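You operate a simulated robot arm through the tools that you are given. There is no shell and no other tool.

You are at the controls of a simulated robot arm. One attempt, no reset.

TASK
Put things in order on the left end of the long bench. At the end: the orange sweet from the left end of the long bench is on the silver small steel plate; the yellow mould is on the closed white carton; the beige coin roll (marked "TEN") from the left end of the long bench stands where the silver ribbed tumbler stood; the silver ribbed tumbler from the left end of the long bench stands where the beige packet stood; the beige packet from the left end of the long bench stands on top of the white pad; whatever was shut is shut again. Leave all else as you found it, and nothing knocked over. Set down upright: yellow mould.

Only the result counts: the job must be done as asked and must still hold three seconds after the hand-in. Knocking over, shifting, dropping, spilling or breaking anything else fails it.

THE ROBOT
A 6-joint arm with a two-finger parallel gripper, fixed in place. Base frame: the origin is on the floor under the middle of its stand, x ahead of it, y to its left, z up; the work surface is at about z = 0.864. Lengths are in m, angles in rad, forces in N, time in s.
With the tool pointing down near the work surface it reaches from about 0.36 to 0.76 m from the base axis. Its first joint turns from -1.152 to 1.152 rad. Payload 2.45 kg.
The tool frame sits at the grasp point between the pads (the TCP): z along the fingers, y along the line on which they close. The tips reach 0.024 m beyond it. The gripper opens to 0.068 m. The fingers are 0.017 m wide and 0.01 m thick; the gripper's body (0.04 by 0.07 m) begins 0.041 m behind the TCP.
Orientation is that of the tool frame in the base frame, as a unit quaternion [x, y, z, w]. With the fingers straight down and closing along the base's y, the tool's x points along the base's -x, its y along +y and its z along -z.

THE INTERFACE
- The arm moves only by the tool servo_tool. Its argument "rows" is a list of rows, each a list of 3 entries, a list of its own where there are three numbers: the shift along the tool's x, y, z in m, then the turn, a rotation vector about the tool's x, y, z in rad, then the opening, from 0 (shut) to 1 (fully open). In form: [[[tx, ty, tz], [wx, wy, wz], claw], ...]. A call has 1 to 20 rows; each row is the pose to reach, as a shift and turn from the pose commanded when the call began, along the tool's axes at that moment. A row lasts 0.2 s, in which the tool goes at most 0.05 m and 0.15 rad; a call with a longer step from one row to the next is refused whole, and so is a gripper value outside its range. A pose out of reach is approached as far as the arm can. The call stops where the force on the tool passes 40 N (or 10 N more than at its start, if that is more) or the arm is blocked; 0.2 s more then pass. The fingers move at their own pace (about 0.108 m/s each) and stop on an object; they squeeze with about 35 N. The grip force told is the motor's: it shows also when the fingers shut on nothing. Time passes only in rows, and 0.2 s behind the last, so rows that repeat a pose let the fingers close. The reply holds the time, the measured pose of the TCP, the force on the tool along the base axes, the opening and the grip force, in the units named above and with some noise, with the torque about the TCP (base axes, N m) and any sound that the robot's microphone picked up.
- Cameras (640 x 400 px; columns grow to the right, rows downward): "scene" is fixed at [0.1768, 0.4427, 1.4417]; the picture's right is [-0.49, -0.87, 0.00], its down [-0.67, 0.37, -0.64] and it looks along [0.56, -0.31, -0.77] (base axes); focal length 299 px, centre (320, 200). "wrist" rides on the gripper at [0.084, 0.011, -0.075] in the tool frame; the picture's right is [-0.13, 0.99, 0.00], its down [-0.60, -0.08, -0.79] and it looks along [-0.79, -0.10, 0.61] (tool axes); focal length 251 px, centre (320, 200). There is no depth. A picture from a camera that has moved, and an enlarged one, comes with that camera's place and axes in the base frame and with its lens.
- grab_frame(camera): a new picture of that camera. It takes no simulated time.
- inspect(camera, box): a new picture of the part [left, top, right, bottom] of that camera's present view, enlarged. It takes no simulated time.
- close_job(): hands the job in; it is judged then, once.

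Nothing tells you positions but the pictures and the camera data. Unless the task says otherwise, let go and move clear before handing in.

The tools are called after "Emit:" as name(argument=value, ...) on one line, values as JSON. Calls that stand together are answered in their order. servo_tool: Moves the arm, as the interface text tells. Its arguments: {"type":"object","properties":{"rows":{"type":"array"}},"required":["rows"]} The other tools are called the same way: grab_frame (camera) takes a picture; inspect (camera, box) takes an enlarged picture of a part of a camera's view; close_job () hands the job in.

At the start:

```text
time_s: 0.0
tool_pos: [0.4358, -0.0017, 1.1573]
orientation: [0.0, 1.0, 0.0, 0.0]
wrist_force: [0.5, 0.0, 0.6]
torque: [0.03, -0.03, -0.02]
finger_gap: 0.0679
finger_force: 0.0
```

scene: 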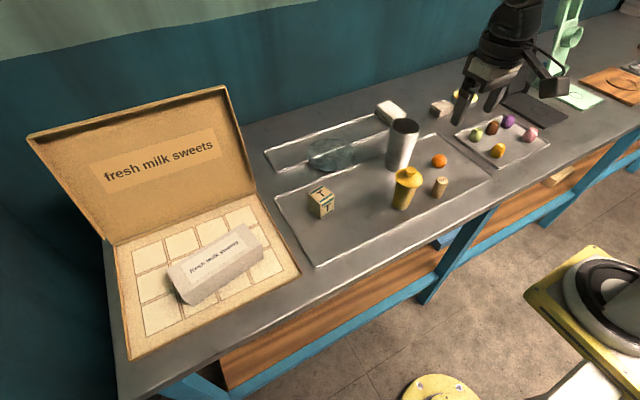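
wrist: 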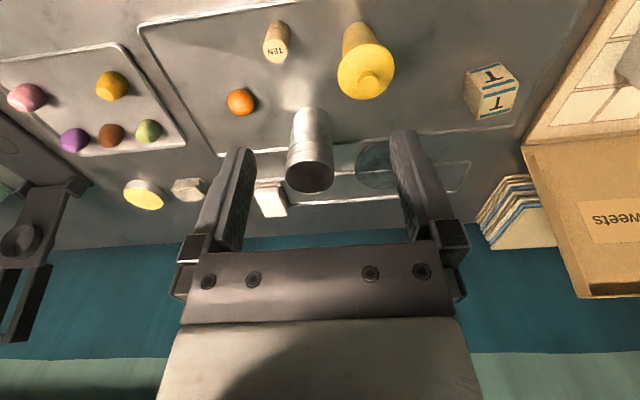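

I see a bench with a sweets box, a packet marked T, a yellow mould, a ribbed tumbler, a coin roll, an orange sweet and other things. I'll take enlarged pictures first to identify and locate everything.

Emit:
inspect(camera="scene", box=[240, 80, 560, 280])

Emit:
inspect(camera="scene", box=[360, 80, 520, 180])

Emit:
inspect(camera="scene", box=[90, 80, 350, 370])

Emit:
inspect(camera="wrist", box=[100, 0, 420, 250])

Emit:
inspect(camera="wrist", box=[320, 0, 640, 250])

Emit:
inspect(camera="scene", box=[440, 0, 640, 250])

```text
2.00 times, centred on (400, 180) of scene
camera zoom: at [0.1768, 0.4427, 1.4417], right [-0.49, -0.87, 0.0], down [-0.67, 0.37, -0.64], along [0.56, -0.31, -0.77], focal length 598 px, centre (160, 240)
```

zoom: 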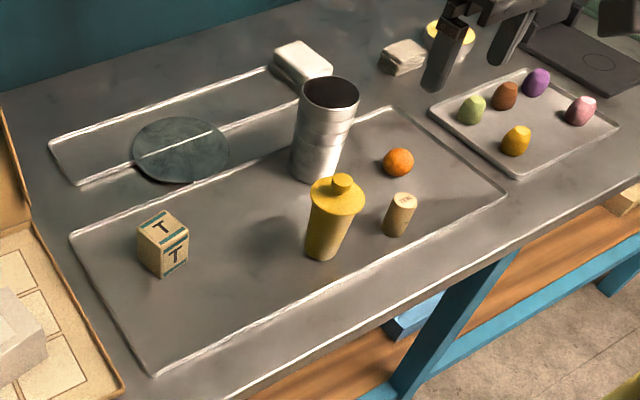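

```text
4.00 times, centred on (440, 130) of scene
camera zoom: at [0.1768, 0.4427, 1.4417], right [-0.49, -0.87, 0.0], down [-0.67, 0.37, -0.64], along [0.56, -0.31, -0.77], focal length 1196 px, centre (-160, 480)
```

zoom: 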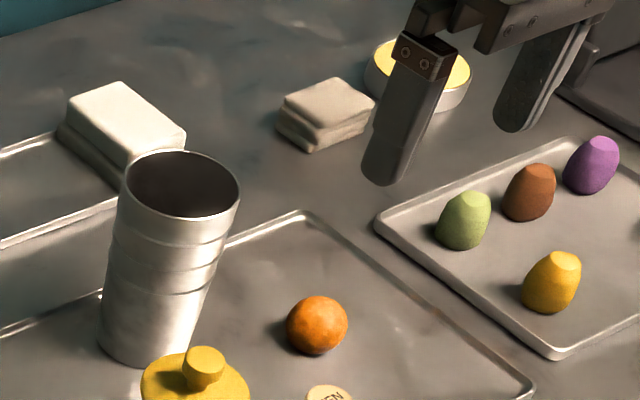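

```text
1.38 times, centred on (220, 225) of scene
camera zoom: at [0.1768, 0.4427, 1.4417], right [-0.49, -0.87, 0.0], down [-0.67, 0.37, -0.64], along [0.56, -0.31, -0.77], focal length 412 px, centre (458, 166)
```

zoom: 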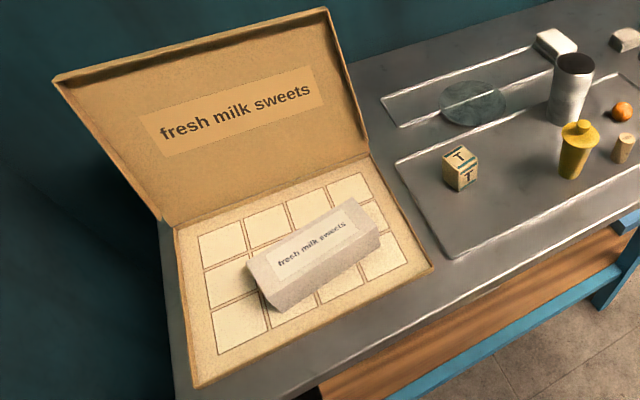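

```text
1.60 times, centred on (260, 125) of wrist
camera zoom: at [0.3512, 0.0087, 1.2343], right [0.13, 0.99, 0.0], down [0.6, -0.08, 0.79], along [0.79, -0.1, -0.61], focal length 402 px, centre (416, 320)
```

zoom: 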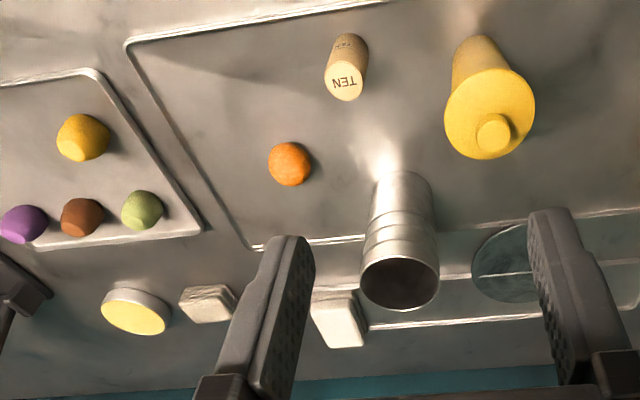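

```text
1.60 times, centred on (480, 125) of wrist
camera zoom: at [0.3512, 0.0087, 1.2343], right [0.13, 0.99, 0.0], down [0.6, -0.08, 0.79], along [0.79, -0.1, -0.61], focal length 402 px, centre (64, 320)
```

zoom: 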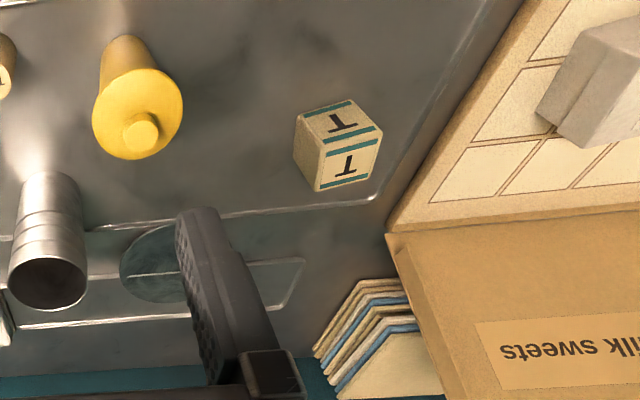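

```text
1.60 times, centred on (540, 125) of scene
camera zoom: at [0.1768, 0.4427, 1.4417], right [-0.49, -0.87, 0.0], down [-0.67, 0.37, -0.64], along [0.56, -0.31, -0.77], focal length 478 px, centre (-32, 320)
```

zoom: 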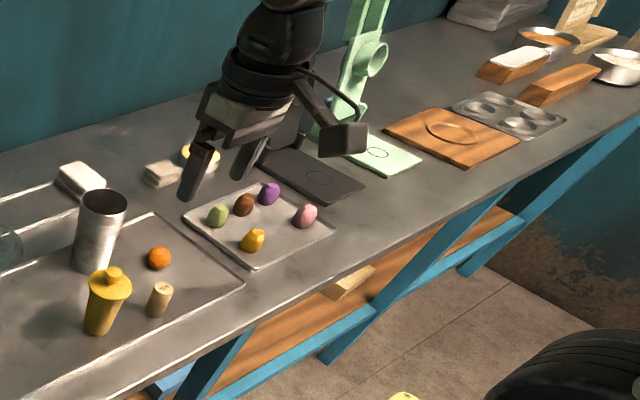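

The orange ball and coin roll agree in both cameras, at about (0.545,-0.139) and (0.463,-0.061). Several identities are still uncertain: packet, pad, carton and plate. I'll zoom in further on each.

Emit:
inspect(camera="scene", box=[300, 175, 348, 225])

Emit:
inspect(camera="scene", box=[370, 90, 466, 150])

Emit:
inspect(camera="scene", box=[256, 120, 384, 200])

Emit:
inspect(camera="scene", box=[370, 110, 466, 215])

Emit:
inspect(camera="wrist", box=[100, 150, 308, 280])

Emit:
inspect(camera="scene", box=[150, 210, 280, 320])

```text
8.00 times, centred on (324, 200) of scene
camera zoom: at [0.1768, 0.4427, 1.4417], right [-0.49, -0.87, 0.0], down [-0.67, 0.37, -0.64], along [0.56, -0.31, -0.77], focal length 2392 px, centre (288, 200)
```

zoom: 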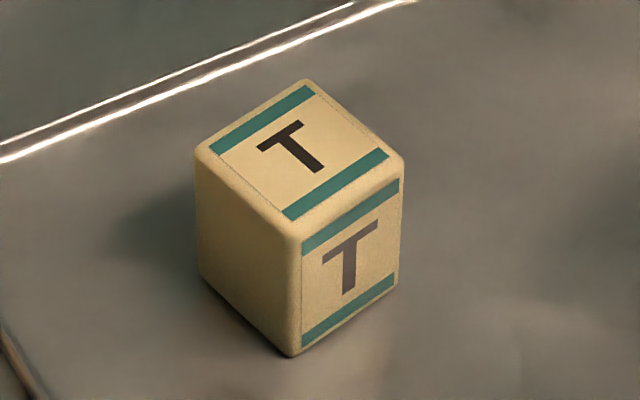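

```text
6.67 times, centred on (418, 120) of scene
camera zoom: at [0.1768, 0.4427, 1.4417], right [-0.49, -0.87, 0.0], down [-0.67, 0.37, -0.64], along [0.56, -0.31, -0.77], focal length 1994 px, centre (-333, 733)
```

zoom: 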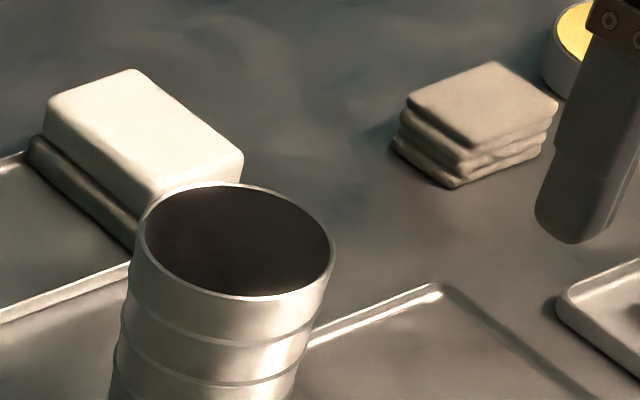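

```text
5.00 times, centred on (320, 160) of scene
camera zoom: at [0.1768, 0.4427, 1.4417], right [-0.49, -0.87, 0.0], down [-0.67, 0.37, -0.64], along [0.56, -0.31, -0.77], focal length 1495 px, centre (320, 400)
```

zoom: 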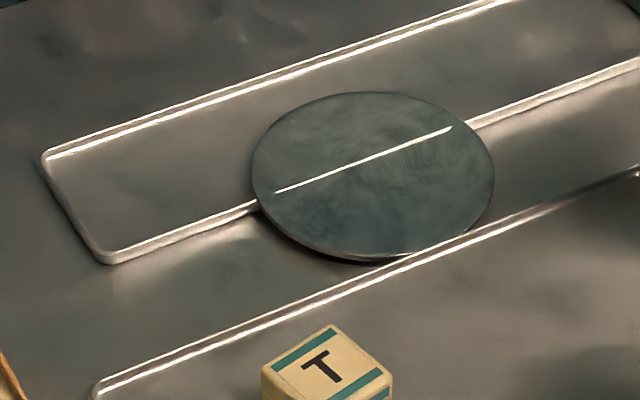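

```text
3.81 times, centred on (418, 162) of scene
camera zoom: at [0.1768, 0.4427, 1.4417], right [-0.49, -0.87, 0.0], down [-0.67, 0.37, -0.64], along [0.56, -0.31, -0.77], focal length 1139 px, centre (-53, 343)
```

zoom: 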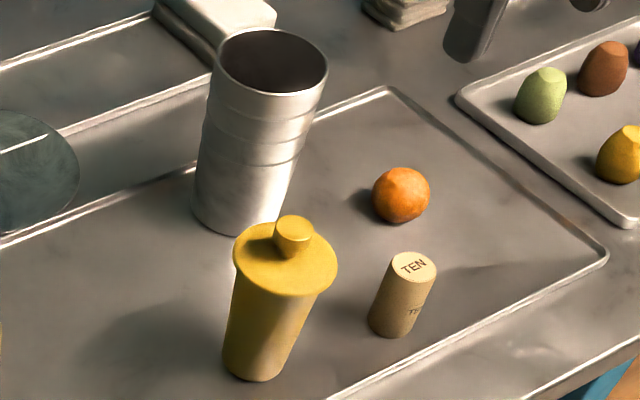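

```text
3.08 times, centred on (204, 215) of wrist
camera zoom: at [0.3512, 0.0087, 1.2343], right [0.13, 0.99, 0.0], down [0.6, -0.08, 0.79], along [0.79, -0.1, -0.61], focal length 774 px, centre (677, 154)
```

zoom: 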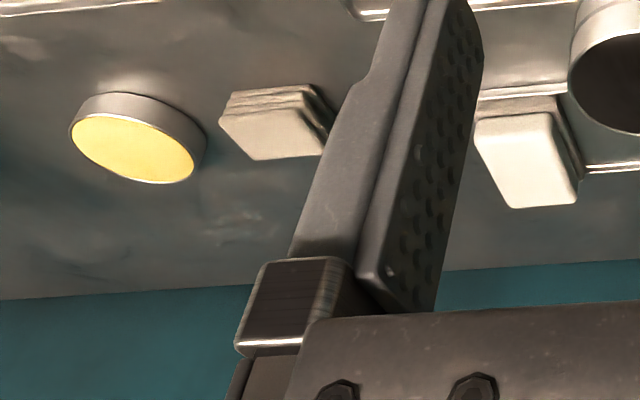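

```text
3.64 times, centred on (215, 265) of scene
camera zoom: at [0.1768, 0.4427, 1.4417], right [-0.49, -0.87, 0.0], down [-0.67, 0.37, -0.64], along [0.56, -0.31, -0.77], focal length 1087 px, centre (702, -36)
```

zoom: 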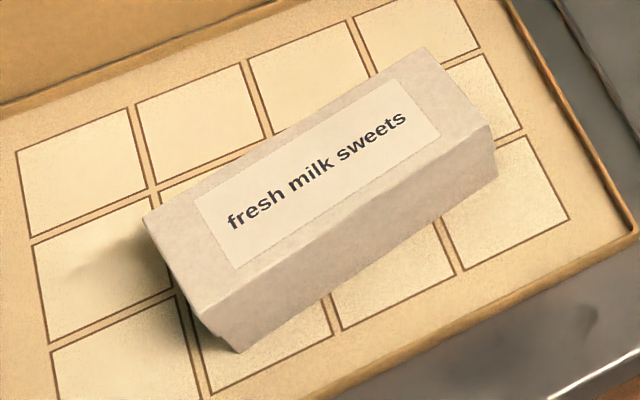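

The packet marked T stands at about (0.566, 0.220) and the white pad is near (0.77,-0.15). The plate with coloured sweets is probably the small steel plate. I'll zoom further to measure the pad, plate, carton, tumbler and mould.

Emit:
inspect(camera="scene", box=[366, 92, 414, 122])

Emit:
inspect(camera="wrist", box=[240, 170, 304, 220])

Emit:
inspect(camera="scene", box=[440, 95, 568, 175])

Emit:
inspect(camera="wrist", box=[0, 30, 200, 155])

Emit:
inspect(camera="scene", box=[376, 112, 428, 215])

Emit:
inspect(camera="wrist", box=[250, 90, 410, 190])

Emit:
inspect(camera="wrist", box=[240, 10, 400, 110])

Emit:
inspect(camera="scene", box=[388, 150, 468, 214])

Emit:
inspect(camera="wrist", box=[500, 0, 640, 120])

```text
13.33 times, centred on (390, 107) of scene
camera zoom: at [0.1768, 0.4427, 1.4417], right [-0.49, -0.87, 0.0], down [-0.67, 0.37, -0.64], along [0.56, -0.31, -0.77], focal length 3987 px, centre (-613, 1440)
```

zoom: 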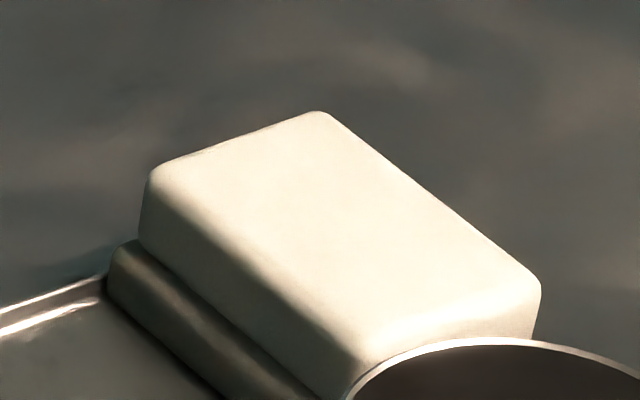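

```text
8.00 times, centred on (272, 195) of wrist
camera zoom: at [0.3512, 0.0087, 1.2343], right [0.13, 0.99, 0.0], down [0.6, -0.08, 0.79], along [0.79, -0.1, -0.61], focal length 2012 px, centre (704, 240)
```

zoom: 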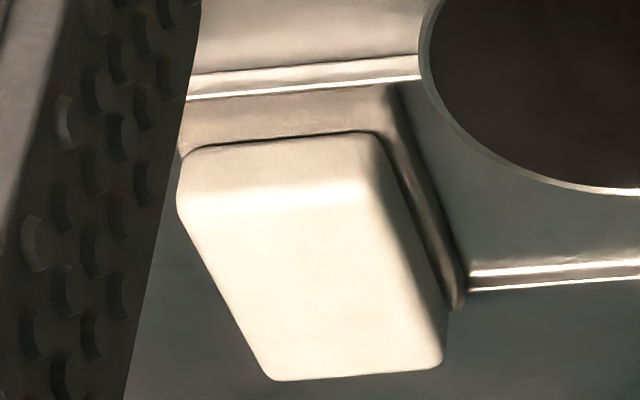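

```text
5.00 times, centred on (504, 135) of scene
camera zoom: at [0.1768, 0.4427, 1.4417], right [-0.49, -0.87, 0.0], down [-0.67, 0.37, -0.64], along [0.56, -0.31, -0.77], focal length 1495 px, centre (-600, 525)
```

zoom: 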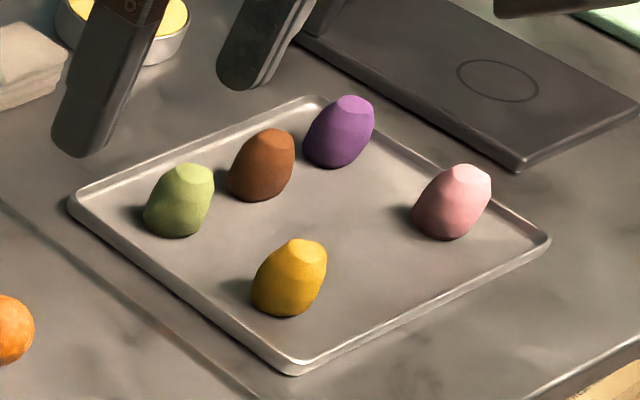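

```text
3.20 times, centred on (100, 92) of wrist
camera zoom: at [0.3512, 0.0087, 1.2343], right [0.13, 0.99, 0.0], down [0.6, -0.08, 0.79], along [0.79, -0.1, -0.61], focal length 805 px, centre (1024, 544)
```

zoom: 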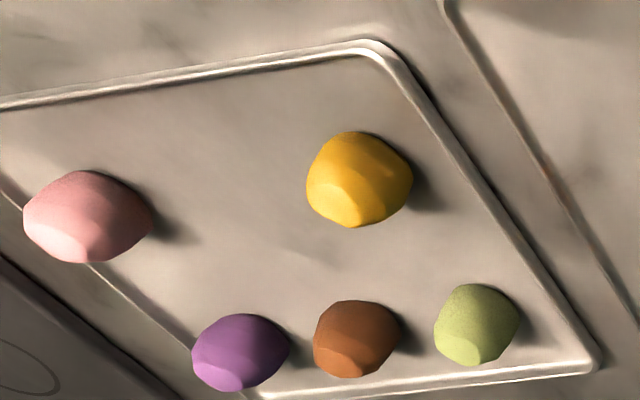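

```text
3.88 times, centred on (402, 164) of scene
camera zoom: at [0.1768, 0.4427, 1.4417], right [-0.49, -0.87, 0.0], down [-0.67, 0.37, -0.64], along [0.56, -0.31, -0.77], focal length 1161 px, centre (2, 342)
```

zoom: 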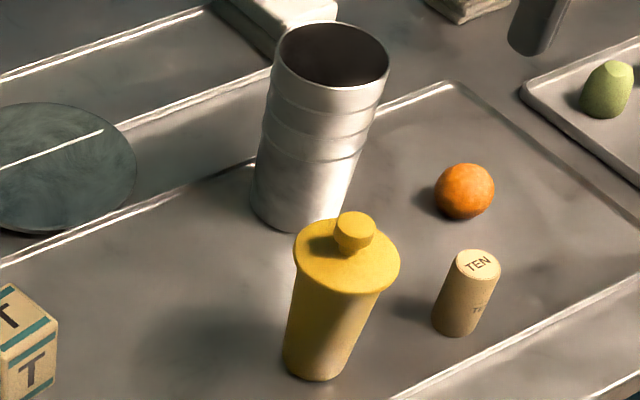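

```text
4.00 times, centred on (330, 140) of wrist
camera zoom: at [0.3512, 0.0087, 1.2343], right [0.13, 0.99, 0.0], down [0.6, -0.08, 0.79], along [0.79, -0.1, -0.61], focal length 1006 px, centre (280, 440)
```

zoom: 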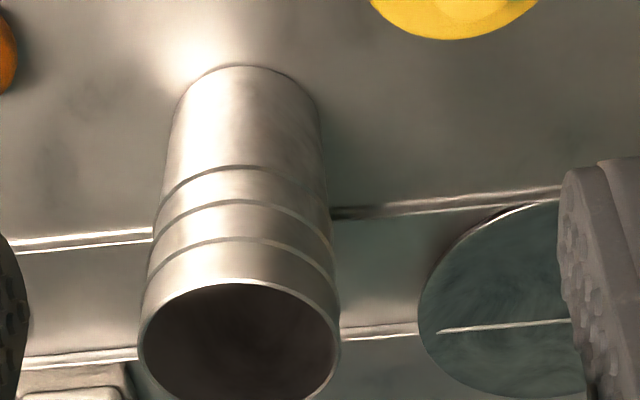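

```text
4.00 times, centred on (320, 60) of wrist
camera zoom: at [0.3512, 0.0087, 1.2343], right [0.13, 0.99, 0.0], down [0.6, -0.08, 0.79], along [0.79, -0.1, -0.61], focal length 1006 px, centre (320, 760)
```

zoom: 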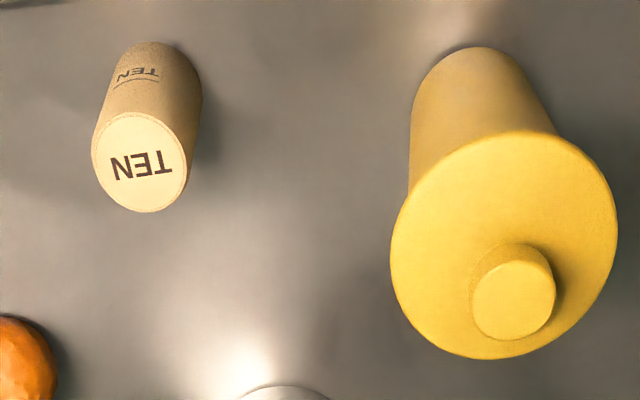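

```text
6.25 times, centred on (428, 182) of scene
camera zoom: at [0.1768, 0.4427, 1.4417], right [-0.49, -0.87, 0.0], down [-0.67, 0.37, -0.64], along [0.56, -0.31, -0.77], focal length 1869 px, centre (-355, 312)
```

zoom: 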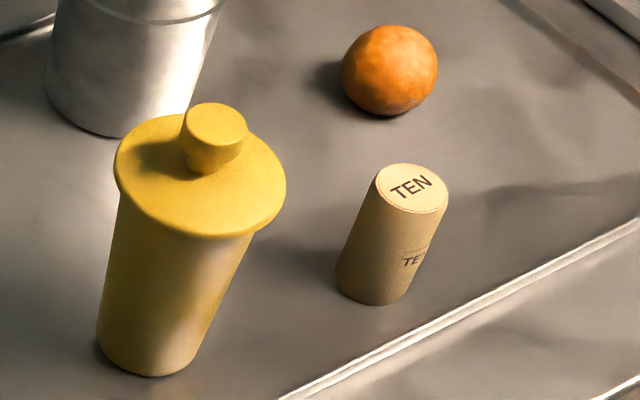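

```text
3.33 times, centred on (570, 60) of wrist
camera zoom: at [0.3512, 0.0087, 1.2343], right [0.13, 0.99, 0.0], down [0.6, -0.08, 0.79], along [0.79, -0.1, -0.61], focal length 838 px, centre (-513, 667)
```

zoom: 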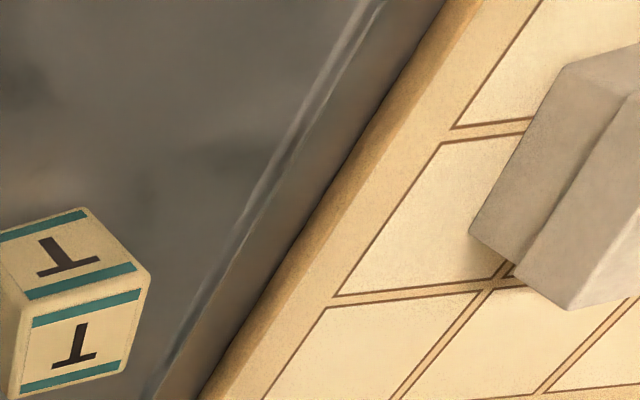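

The coloured sweets form a 2×3 grid on the small plate with one free spot at about (0.490,-0.374). That spot suits the orange sweet, which is at about (0.542,-0.134). I'll go above the orange sweet first and check with the wrist camera.

Emit:
servo_tool(rows=[[[-0.0177, -0.022, 0.026], [0, 0, 0], 1], [[-0.0354, -0.0441, 0.0524], [0, 0, 0], 1], [[-0.0531, -0.0661, 0.0786], [0, 0, 0], 1], [[-0.0708, -0.0882, 0.1049], [0, 0, 0], 1], [[-0.0885, -0.1102, 0.1311], [0, 0, 0], 1], [[-0.1062, -0.1323, 0.1573], [0, 0, 0], 1]])

Emit:
grab_frame(camera="wrist")

Emit:
grab_frame(camera="scene")

```text
time_s: 1.4
tool_pos: [0.5385, -0.1367, 1.0007]
orientation: [0.0, 1.0, 0.0, 0.001]
wrist_force: [-0.5, -0.2, 0.3]
torque: [0.01, -0.01, 0.0]
finger_gap: 0.0682
finger_force: 0.0
```

```text
taken
camera wrist: at [0.4546, -0.1251, 1.0769], right [0.13, 0.99, 0.0], down [0.6, -0.08, 0.79], along [0.79, -0.1, -0.61], focal length 251 px, centre (320, 200)
```

wrist: 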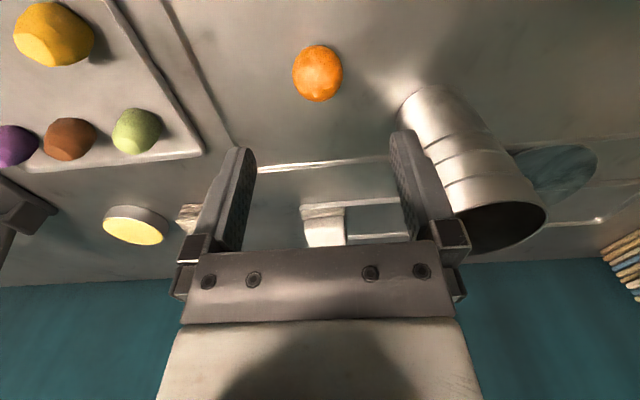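

```text
taken
```

scene: 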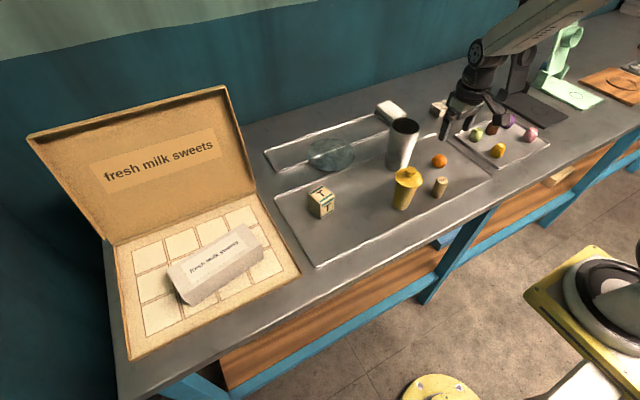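

The ball sits about 5 mm ahead of the tool, at (0.544,-0.137). I'll descend and close on it.

Emit:
servo_tool(rows=[[[-0.003, -0.001, 0.035], [0, 0, 0], 1], [[-0.0055, -0.001, 0.07], [0, 0, 0], 1], [[-0.0055, -0.001, 0.09], [0, 0, 0], 1], [[-0.0055, -0.001, 0.104], [0, 0, 0], 1], [[-0.0055, -0.001, 0.104], [0, 0, 0], 1]])

Emit:
grab_frame(camera="wrist")

Emit:
inspect(camera="scene", box=[390, 110, 500, 200])

```text
time_s: 2.6
tool_pos: [0.5469, -0.1347, 0.8961]
orientation: [0.0, 1.0, 0.0, 0.0]
wrist_force: [-0.1, 0.2, -0.4]
torque: [-0.02, 0.01, 0.02]
finger_gap: 0.068
finger_force: 0.1
```

```text
taken
camera wrist: at [0.4621, -0.1241, 0.9711], right [0.13, 0.99, 0.0], down [0.6, -0.08, 0.79], along [0.79, -0.1, -0.61], focal length 251 px, centre (320, 200)
```

wrist: 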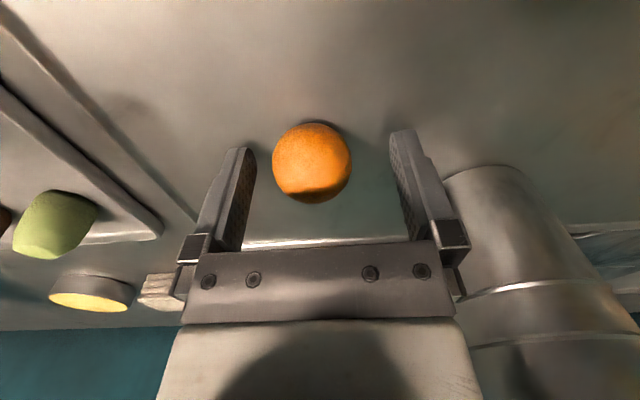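

```text
4.44 times, centred on (445, 155) of scene
camera zoom: at [0.1768, 0.4427, 1.4417], right [-0.49, -0.87, 0.0], down [-0.67, 0.37, -0.64], along [0.56, -0.31, -0.77], focal length 1329 px, centre (-236, 400)
```

zoom: 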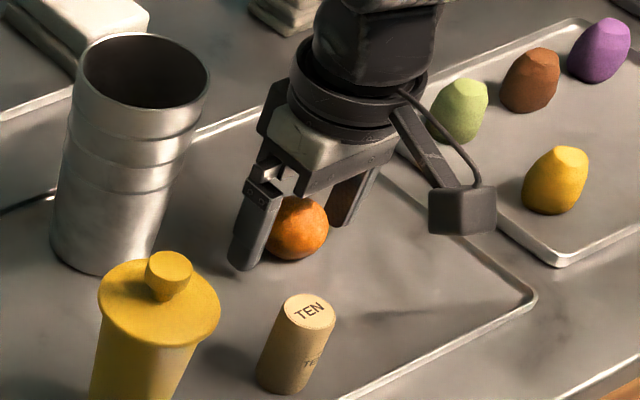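

The tool is about 4 mm past the ball in x and 3 mm off in y. I'll correct that and close.

Emit:
servo_tool(rows=[[[0.004, -0.003, 0.001], [0, 0, 0], 1], [[0.004, -0.003, 0.001], [0, 0, 0], 0.6], [[0.004, -0.003, 0.001], [0, 0, 0], 0.2], [[0.004, -0.003, 0.001], [0, 0, 0], 0], [[0.004, -0.003, 0.001], [0, 0, 0], 0]])

Emit:
grab_frame(camera="wrist")

```text
time_s: 3.8
tool_pos: [0.5433, -0.1379, 0.8946]
orientation: [0.0, 1.0, 0.001, 0.0]
wrist_force: [-0.6, -0.7, 1.0]
torque: [-0.01, -0.01, 0.0]
finger_gap: 0.0367
finger_force: 35.3
```

```text
taken
camera wrist: at [0.4588, -0.1273, 0.9706], right [0.13, 0.99, 0.0], down [0.6, -0.08, 0.79], along [0.79, -0.1, -0.61], focal length 251 px, centre (320, 200)
```

wrist: 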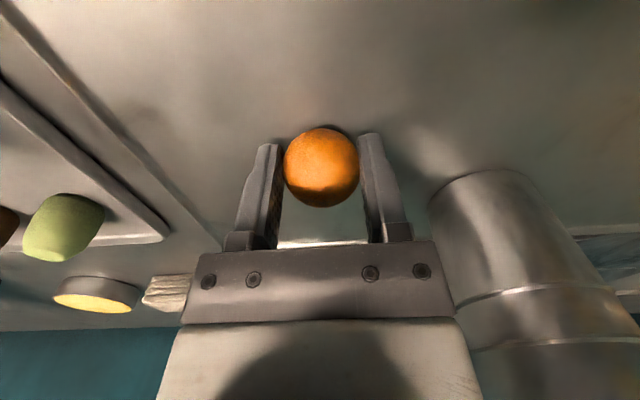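

The ball is gripped with a gap of 0.037. I'll lift it and carry it above the free slot on the small plate.

Emit:
servo_tool(rows=[[[0.0, 0.0, -0.04], [0, 0, 0], 0], [[0.0, 0.0, -0.08], [0, 0, 0], 0], [[0.009, -0.04, -0.08], [0, 0, 0], 0], [[0.018, -0.08, -0.08], [0, 0, 0], 0], [[0.027, -0.12, -0.08], [0, 0, 0], 0], [[0.036, -0.16, -0.08], [0, 0, 0], 0], [[0.045, -0.2, -0.08], [0, 0, 0], 0], [[0.053, -0.236, -0.08], [0, 0, 0], 0], [[0.053, -0.236, -0.08], [0, 0, 0], 0]])

Emit:
grab_frame(camera="wrist")

Emit:
inspect(camera="scene", box=[420, 80, 580, 180])

```text
time_s: 5.8
tool_pos: [0.4895, -0.3756, 0.9733]
orientation: [0.0, 1.0, 0.0, 0.0]
wrist_force: [0.1, 0.3, -0.2]
torque: [-0.01, 0.02, -0.02]
finger_gap: 0.0363
finger_force: 35.0
```

```text
taken
camera wrist: at [0.4051, -0.3638, 1.0496], right [0.13, 0.99, 0.0], down [0.6, -0.08, 0.79], along [0.79, -0.1, -0.61], focal length 251 px, centre (320, 200)
```

wrist: 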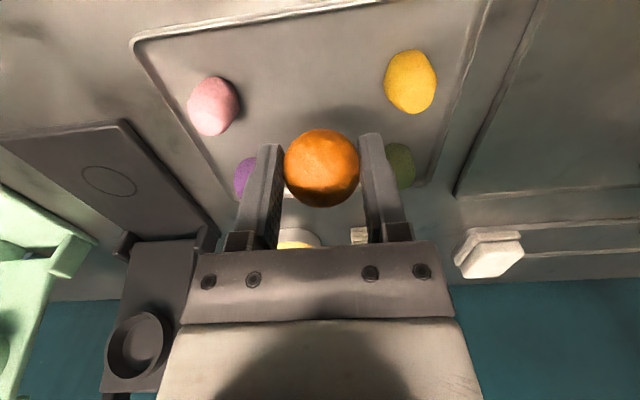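

```text
4.00 times, centred on (500, 130) of scene
camera zoom: at [0.1768, 0.4427, 1.4417], right [-0.49, -0.87, 0.0], down [-0.67, 0.37, -0.64], along [0.56, -0.31, -0.77], focal length 1196 px, centre (-400, 480)
```

zoom: 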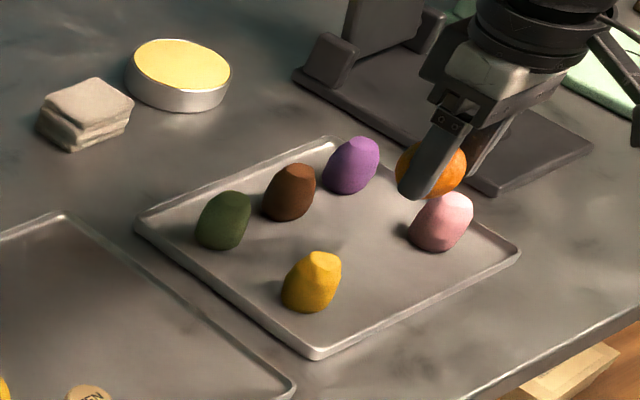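

The slot midpoint between pink and yellow is at about (0.493,-0.383) from the close wrist view. I'll shift over and descend most of the way.

Emit:
servo_tool(rows=[[[-0.004, -0.008, 0.02], [0, 0, 0], 0], [[-0.004, -0.008, 0.05], [0, 0, 0], 0], [[-0.004, -0.008, 0.068], [0, 0, 0], 0], [[-0.004, -0.008, 0.073], [0, 0, 0], 0], [[-0.004, -0.008, 0.073], [0, 0, 0], 0]])

Emit:
grab_frame(camera="wrist")

Emit:
inspect(camera="scene", box=[440, 95, 568, 175])

```text
time_s: 7.0
tool_pos: [0.4953, -0.3844, 0.9018]
orientation: [0.0, 1.0, -0.001, 0.0]
wrist_force: [-0.2, -0.4, -0.6]
torque: [-0.02, -0.01, 0.02]
finger_gap: 0.0362
finger_force: 35.0
```

```text
taken
camera wrist: at [0.4103, -0.372, 0.9769], right [0.13, 0.99, 0.0], down [0.6, -0.08, 0.79], along [0.79, -0.1, -0.61], focal length 251 px, centre (320, 200)
```

wrist: 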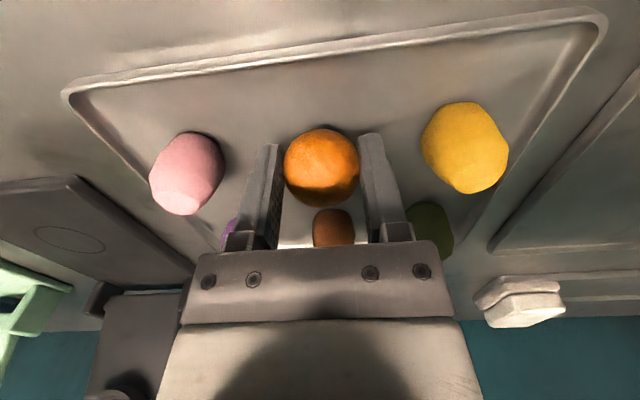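

```text
5.00 times, centred on (504, 135) of scene
camera zoom: at [0.1768, 0.4427, 1.4417], right [-0.49, -0.87, 0.0], down [-0.67, 0.37, -0.64], along [0.56, -0.31, -0.77], focal length 1495 px, centre (-600, 525)
```

zoom: 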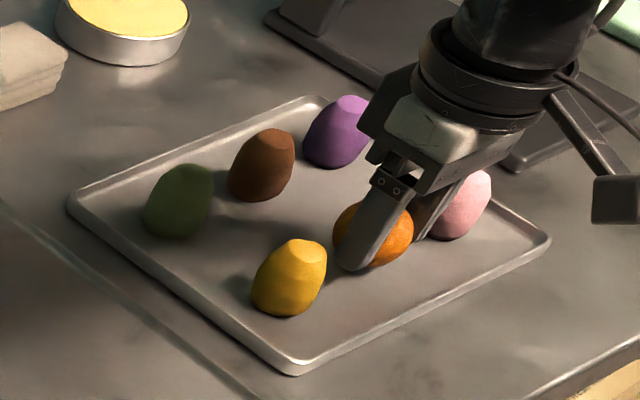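

The orange sits in the middle of the free slot. I'll lower it in small steps and watch the force.

Emit:
servo_tool(rows=[[[0, 0, 0.001], [0, 0, 0], 0], [[0, 0, 0.002], [0, 0, 0], 0], [[0, 0, 0.003], [0, 0, 0], 0], [[0, 0, 0.003], [0, 0, 0], 0]])

Emit:
inspect(camera="scene", box=[480, 125, 530, 160])

```text
time_s: 8.0
tool_pos: [0.4941, -0.3833, 0.8998]
orientation: [0.001, 1.0, 0.0, 0.0]
wrist_force: [-0.2, -1.1, -0.5]
torque: [-0.02, -0.01, 0.04]
finger_gap: 0.0365
finger_force: 35.5
```

```text
11.43 times, centred on (505, 142) of scene
camera zoom: at [0.1768, 0.4427, 1.4417], right [-0.49, -0.87, 0.0], down [-0.67, 0.37, -0.64], along [0.56, -0.31, -0.77], focal length 3418 px, centre (-1794, 857)
```

zoom: 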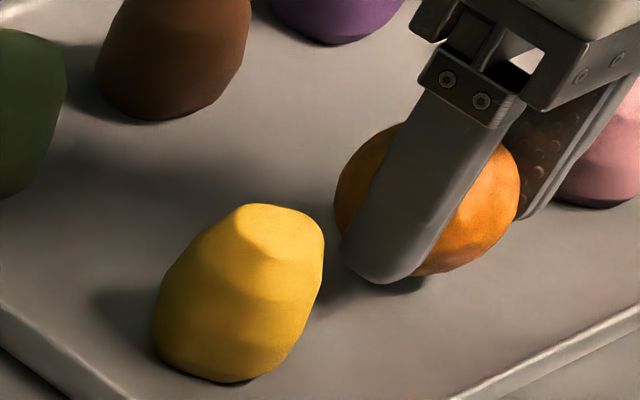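

No contact force yet, so I'll continue down in 1 mm steps.

Emit:
servo_tool(rows=[[[0, 0, 0.001], [0, 0, 0], 0], [[0, 0, 0.002], [0, 0, 0], 0], [[0, 0, 0.002], [0, 0, 0], 0]])

Emit:
servo_tool(rows=[[[0, 0, 0.001], [0, 0, 0], 0], [[0, 0, 0.0015], [0, 0, 0], 0], [[0, 0, 0.0015], [0, 0, 0], 0]])

```text
time_s: 8.8
tool_pos: [0.4949, -0.384, 0.8993]
orientation: [0.0, 1.0, 0.0, 0.0]
wrist_force: [-0.1, 0.9, -0.2]
torque: [-0.02, 0.01, -0.02]
finger_gap: 0.0366
finger_force: 35.0
```

```text
time_s: 9.6
tool_pos: [0.4947, -0.3837, 0.8966]
orientation: [0.0, 1.0, 0.0, -0.001]
wrist_force: [0.3, 0.6, -0.7]
torque: [-0.01, -0.03, 0.0]
finger_gap: 0.0363
finger_force: 35.2
```

Emit:
servo_tool(rows=[[[0, 0, 0.001], [0, 0, 0], 0], [[0, 0, 0.001], [0, 0, 0], 0]])

Emit:
servo_tool(rows=[[[0, 0, 0.001], [0, 0, 0], 0], [[0, 0, 0.001], [0, 0, 0], 0]])

Emit:
inspect(camera="scene", box=[480, 125, 530, 160])

```text
time_s: 10.2
tool_pos: [0.4947, -0.3839, 0.8959]
orientation: [0.0, 1.0, 0.0, 0.0]
wrist_force: [-1.0, -0.2, -0.1]
torque: [0.01, -0.01, -0.03]
finger_gap: 0.0364
finger_force: 35.6
```

```text
time_s: 10.8
tool_pos: [0.4939, -0.3841, 0.8957]
orientation: [0.0, 1.0, 0.0, 0.0]
wrist_force: [-0.2, 0.1, 0.3]
torque: [-0.01, 0.02, -0.02]
finger_gap: 0.0364
finger_force: 35.0
```

```text
11.43 times, centred on (505, 142) of scene
camera zoom: at [0.1768, 0.4427, 1.4417], right [-0.49, -0.87, 0.0], down [-0.67, 0.37, -0.64], along [0.56, -0.31, -0.77], focal length 3418 px, centre (-1794, 857)
```

zoom: 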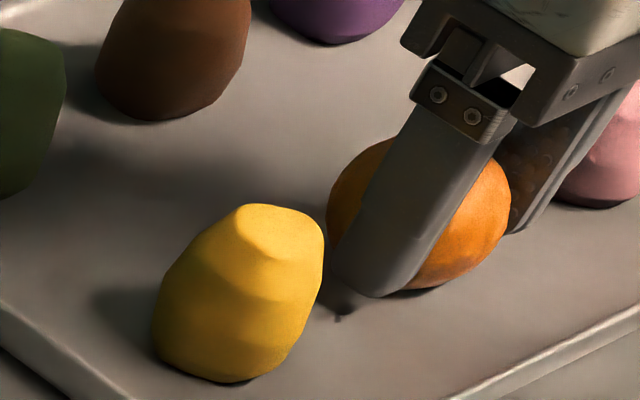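

Emit:
servo_tool(rows=[[[0, 0, 0.001], [0, 0, 0], 0], [[0, 0, 0.001], [0, 0, 0], 0]])

Emit:
servo_tool(rows=[[[0, 0, 0.001], [0, 0, 0], 0], [[0, 0, 0.001], [0, 0, 0], 0]])

Emit:
inspect(camera="scene", box=[480, 125, 530, 160])

```text
time_s: 11.4
tool_pos: [0.4961, -0.384, 0.8942]
orientation: [0.0, 1.0, 0.001, 0.0]
wrist_force: [-2.9, 2.0, 10.5]
torque: [0.05, 0.06, 0.01]
finger_gap: 0.0361
finger_force: 35.2
```

```text
time_s: 12.0
tool_pos: [0.4953, -0.3839, 0.8946]
orientation: [0.0, 1.0, -0.001, 0.001]
wrist_force: [-7.7, 3.2, 21.8]
torque: [0.01, 0.07, -0.01]
finger_gap: 0.0364
finger_force: 35.0
```

```text
11.43 times, centred on (505, 142) of scene
camera zoom: at [0.1763, 0.4431, 1.4417], right [-0.49, -0.87, 0.0], down [-0.67, 0.37, -0.64], along [0.56, -0.31, -0.77], focal length 3418 px, centre (-1794, 857)
```

zoom: 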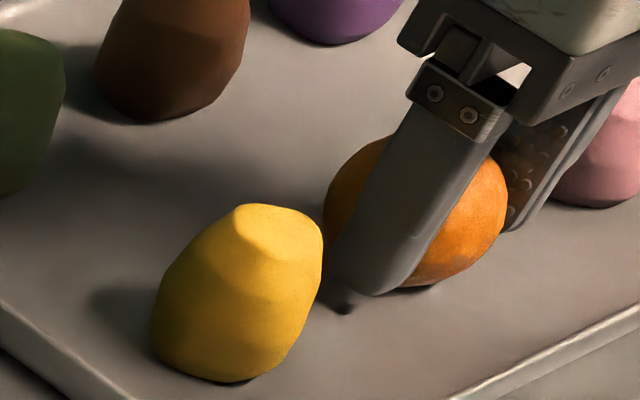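

Contact is confirmed. I'll ease the pressure and then open a little to release.

Emit:
servo_tool(rows=[[[0, 0, -0.0015], [0, 0, 0], 0], [[0, 0, -0.0015], [0, 0, 0], 0.55], [[0, 0, -0.0015], [0, 0, 0], 0.6], [[0, 0, -0.0015], [0, 0, 0], 0.7], [[0, 0, -0.0015], [0, 0, 0], 0.7]])

Emit:
inspect(camera="scene", box=[440, 95, 568, 175])

Emit:
grab_frame(camera="wrist")

```text
time_s: 13.2
tool_pos: [0.4946, -0.3827, 0.8935]
orientation: [0.0, 1.0, -0.001, 0.0]
wrist_force: [-0.2, -0.1, -0.7]
torque: [-0.04, 0.01, -0.02]
finger_gap: 0.0475
finger_force: 0.0
```

```text
5.00 times, centred on (504, 135) of scene
camera zoom: at [0.1768, 0.4427, 1.4417], right [-0.49, -0.87, 0.0], down [-0.67, 0.37, -0.64], along [0.56, -0.31, -0.77], focal length 1495 px, centre (-600, 525)
```

zoom: 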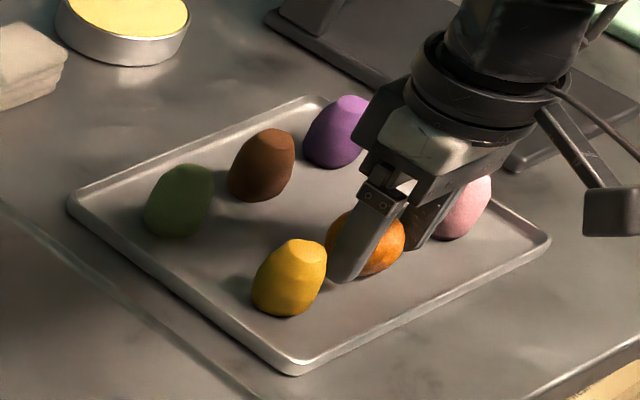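

```text
taken
camera wrist: at [0.4099, -0.3716, 0.9698], right [0.13, 0.99, 0.0], down [0.6, -0.08, 0.79], along [0.79, -0.1, -0.61], focal length 251 px, centre (320, 200)
```

wrist: 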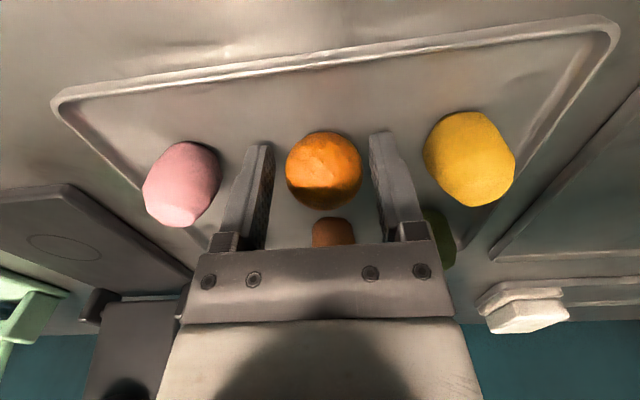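

The orange sweet rests in its slot. I'll raise the arm and travel to above the yellow mould at about (0.485, 0.041).

Emit:
servo_tool(rows=[[[0, 0, -0.02], [0, 0, 0], 0.7], [[0, 0, -0.06], [0, 0, 0], 0.7], [[0, 0, -0.107], [0, 0, 0], 0.8], [[0, 0, -0.15], [0, 0, 0], 1], [[0.001, 0.03, -0.18], [0, 0, 0], 1], [[0.003, 0.078, -0.187], [0, 0, 0], 1], [[0.004, 0.126, -0.187], [0, 0, 0], 1], [[0.005, 0.174, -0.187], [0, 0, 0], 1], [[0.006, 0.222, -0.187], [0, 0, 0], 1], [[0.007, 0.27, -0.187], [0, 0, 0], 1], [[0.008, 0.318, -0.187], [0, 0, 0], 1], [[0.009, 0.366, -0.187], [0, 0, 0], 1], [[0.0095, 0.41, -0.187], [0, 0, 0], 1], [[0.0095, 0.423, -0.187], [0, 0, 0], 1], [[0.0095, 0.423, -0.187], [0, 0, 0], 1]])

Emit:
grab_frame(camera="wrist")

Emit:
grab_frame(camera="scene")

Emit:
inspect(camera="scene", box=[440, 95, 568, 175])

```text
time_s: 16.4
tool_pos: [0.4852, 0.0411, 1.0812]
orientation: [0.0, 1.0, 0.0, -0.001]
wrist_force: [-0.3, -0.4, 0.0]
torque: [0.02, 0.01, 0.02]
finger_gap: 0.0682
finger_force: 0.1
```

```text
taken
camera wrist: at [0.3998, 0.0526, 1.1572], right [0.13, 0.99, 0.0], down [0.6, -0.08, 0.79], along [0.79, -0.1, -0.61], focal length 251 px, centre (320, 200)
```

wrist: 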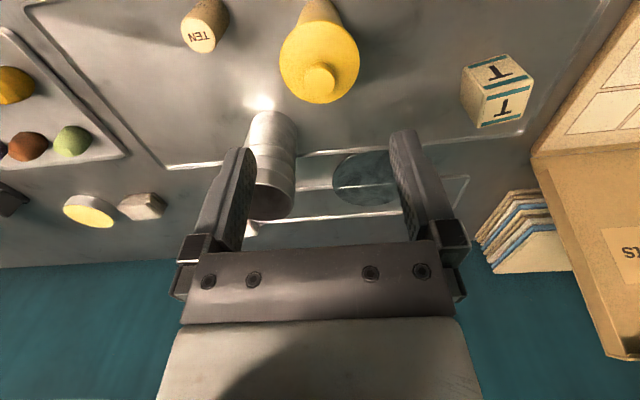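

```text
taken
```

scene: 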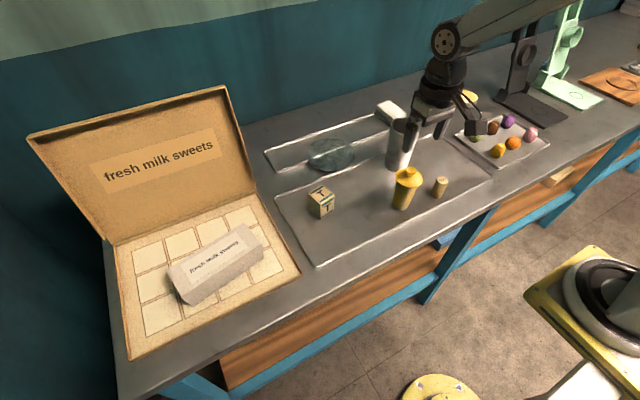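

```text
5.00 times, centred on (504, 135) of scene
camera zoom: at [0.1768, 0.4428, 1.4417], right [-0.49, -0.87, 0.0], down [-0.67, 0.37, -0.64], along [0.56, -0.31, -0.77], focal length 1495 px, centre (-600, 525)
```

zoom: 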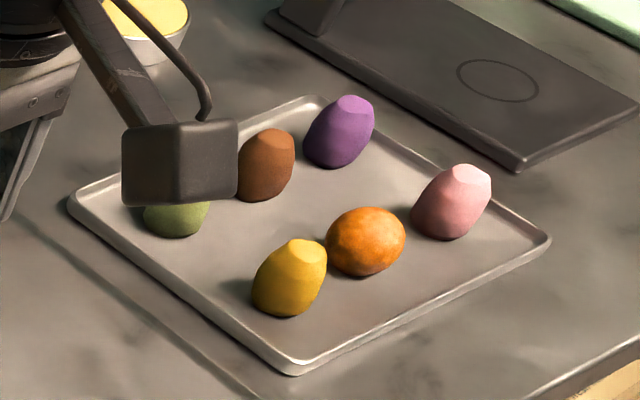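

The orange sweet is placed. The mould is directly under the tool, but first I'll look closely at the carton to learn its height and top surface.

Emit:
servo_tool(rows=[[[-0.0024, 0.0427, 0.002], [0, 0, -0.07], 1], [[-0.0048, 0.0855, 0.004], [0, 0, -0.14], 1], [[-0.0072, 0.1282, 0.006], [0, 0, -0.21], 1], [[-0.0096, 0.171, 0.008], [0, 0, -0.28], 1], [[-0.012, 0.2137, 0.01], [0, 0, -0.35], 1], [[-0.0144, 0.2564, 0.012], [0, 0, -0.42], 1], [[-0.0168, 0.2992, 0.014], [0, 0, -0.49], 1], [[-0.0192, 0.3419, 0.016], [0, 0, -0.56], 1], [[-0.0216, 0.3847, 0.018], [0, 0, -0.63], 1], [[-0.024, 0.4274, 0.02], [0, 0, -0.7], 1], [[-0.024, 0.4274, 0.02], [0, 0, -0.7], 1]])

Emit:
grab_frame(camera="wrist")

Emit:
grab_frame(camera="scene")

```text
time_s: 18.8
tool_pos: [0.5089, 0.4692, 1.0608]
orientation: [-0.344, 0.939, 0.0, 0.0]
wrist_force: [-0.4, 0.2, -0.1]
torque: [0.03, -0.01, 0.02]
finger_gap: 0.0682
finger_force: 0.0
```

```text
taken
camera wrist: at [0.4383, 0.4241, 1.1377], right [-0.54, 0.84, 0.0], down [0.51, 0.33, 0.79], along [0.67, 0.43, -0.61], focal length 251 px, centre (320, 200)
```

wrist: 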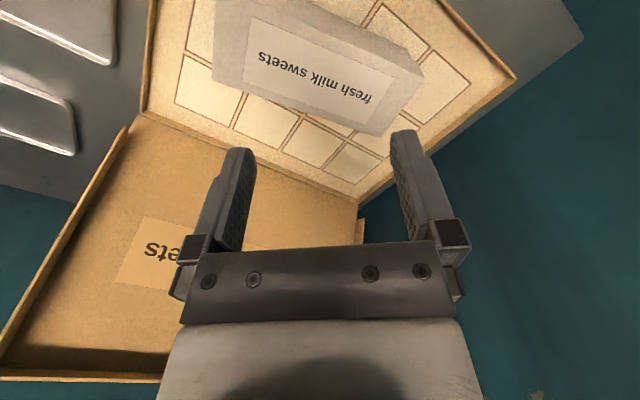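

```text
taken
```

scene: 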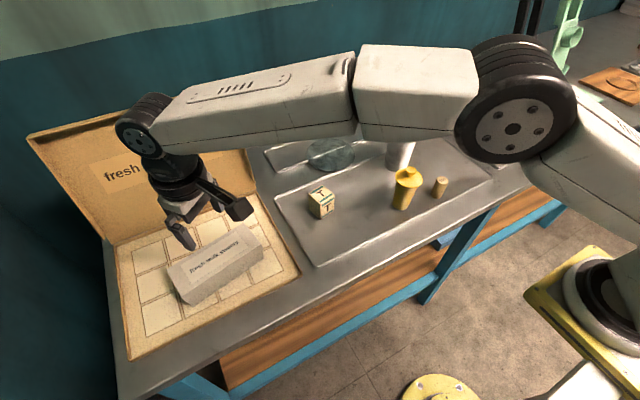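

Emit:
inspect(camera="wrist", box=[190, 0, 450, 160])

Emit:
inspect(camera="scene", box=[150, 205, 280, 315])

```text
2.46 times, centred on (320, 80) of wrist
camera zoom: at [0.4383, 0.4241, 1.1377], right [-0.54, 0.84, 0.0], down [0.51, 0.33, 0.79], along [0.67, 0.43, -0.61], focal length 619 px, centre (320, 495)
```

zoom: 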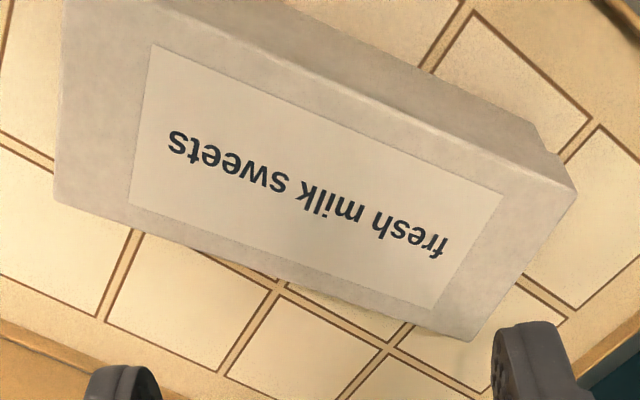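

```text
3.64 times, centred on (215, 260) of scene
camera zoom: at [0.1768, 0.4428, 1.4417], right [-0.49, -0.87, 0.0], down [-0.67, 0.37, -0.64], along [0.56, -0.31, -0.77], focal length 1087 px, centre (702, -18)
```

zoom: 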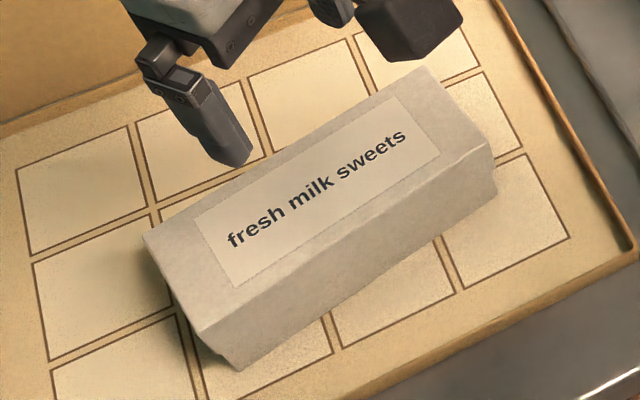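

The carton top centre is at about (0.529, 0.480) with top z≈0.925, and its long axis runs roughly along y. I'll go back over the mould, keeping this yaw.

Emit:
servo_tool(rows=[[[0.0294, -0.0311, 0.0], [0, 0, 0], 1], [[0.0587, -0.0623, 0.0], [0, 0, 0], 1], [[0.0881, -0.0934, 0.0], [0, 0, 0], 1], [[0.1175, -0.1246, 0.0], [0, 0, 0], 1], [[0.1469, -0.1557, 0.0], [0, 0, 0], 1], [[0.1762, -0.1868, 0.0], [0, 0, 0], 1], [[0.2056, -0.218, 0.0], [0, 0, 0], 1], [[0.235, -0.2491, 0.0], [0, 0, 0], 1], [[0.2643, -0.2803, 0.0], [0, 0, 0], 1], [[0.2937, -0.3114, 0.0], [0, 0, 0], 1], [[0.2937, -0.3114, 0.02], [0, 0, 0], 1], [[0.2937, -0.3114, 0.02], [0, 0, 0], 1]])

Emit:
grab_frame(camera="wrist")

Emit:
inspect(camera="scene", box=[360, 120, 460, 220])

```text
time_s: 21.4
tool_pos: [0.4859, 0.0414, 1.0407]
orientation: [-0.343, 0.939, -0.001, 0.0]
wrist_force: [0.0, -0.7, 0.7]
torque: [0.04, 0.0, 0.0]
finger_gap: 0.068
finger_force: 0.1
```

```text
taken
camera wrist: at [0.414, -0.0032, 1.1165], right [-0.54, 0.84, 0.0], down [0.51, 0.33, 0.79], along [0.67, 0.43, -0.61], focal length 251 px, centre (320, 200)
```

wrist: 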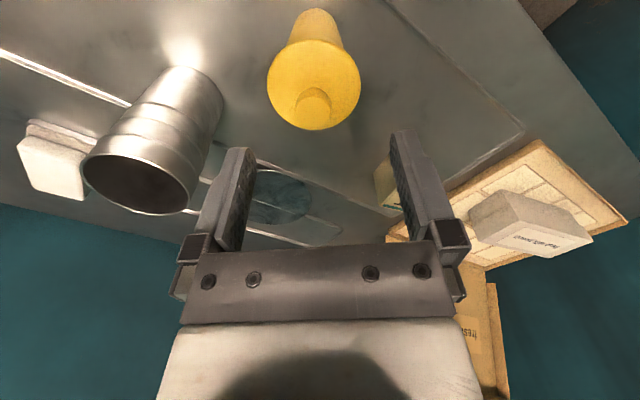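

```text
4.00 times, centred on (410, 170) of scene
camera zoom: at [0.1768, 0.4427, 1.4417], right [-0.49, -0.87, 0.0], down [-0.67, 0.37, -0.64], along [0.56, -0.31, -0.77], focal length 1196 px, centre (-40, 320)
```

zoom: 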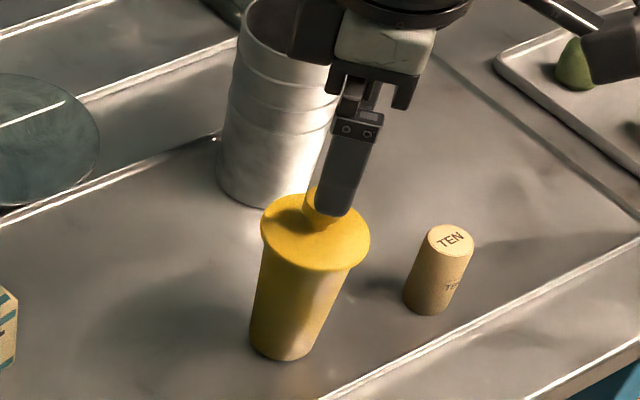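

Emit:
inspect(camera="wrist", box=[250, 0, 378, 140])

```text
2.86 times, centred on (314, 70) of wrist
camera zoom: at [0.414, -0.0032, 1.1165], right [-0.54, 0.84, 0.0], down [0.51, 0.33, 0.79], along [0.67, 0.43, -0.61], focal length 718 px, centre (337, 571)
```

zoom: 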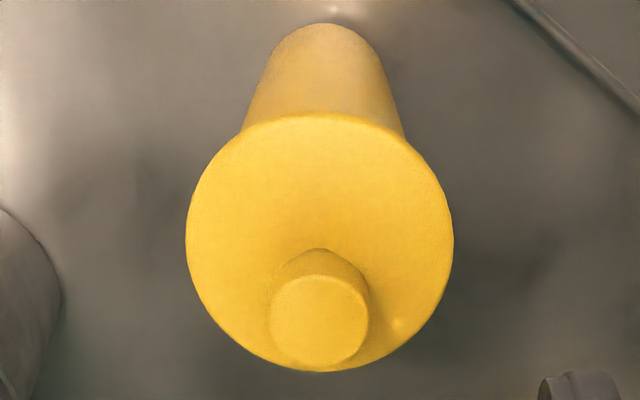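

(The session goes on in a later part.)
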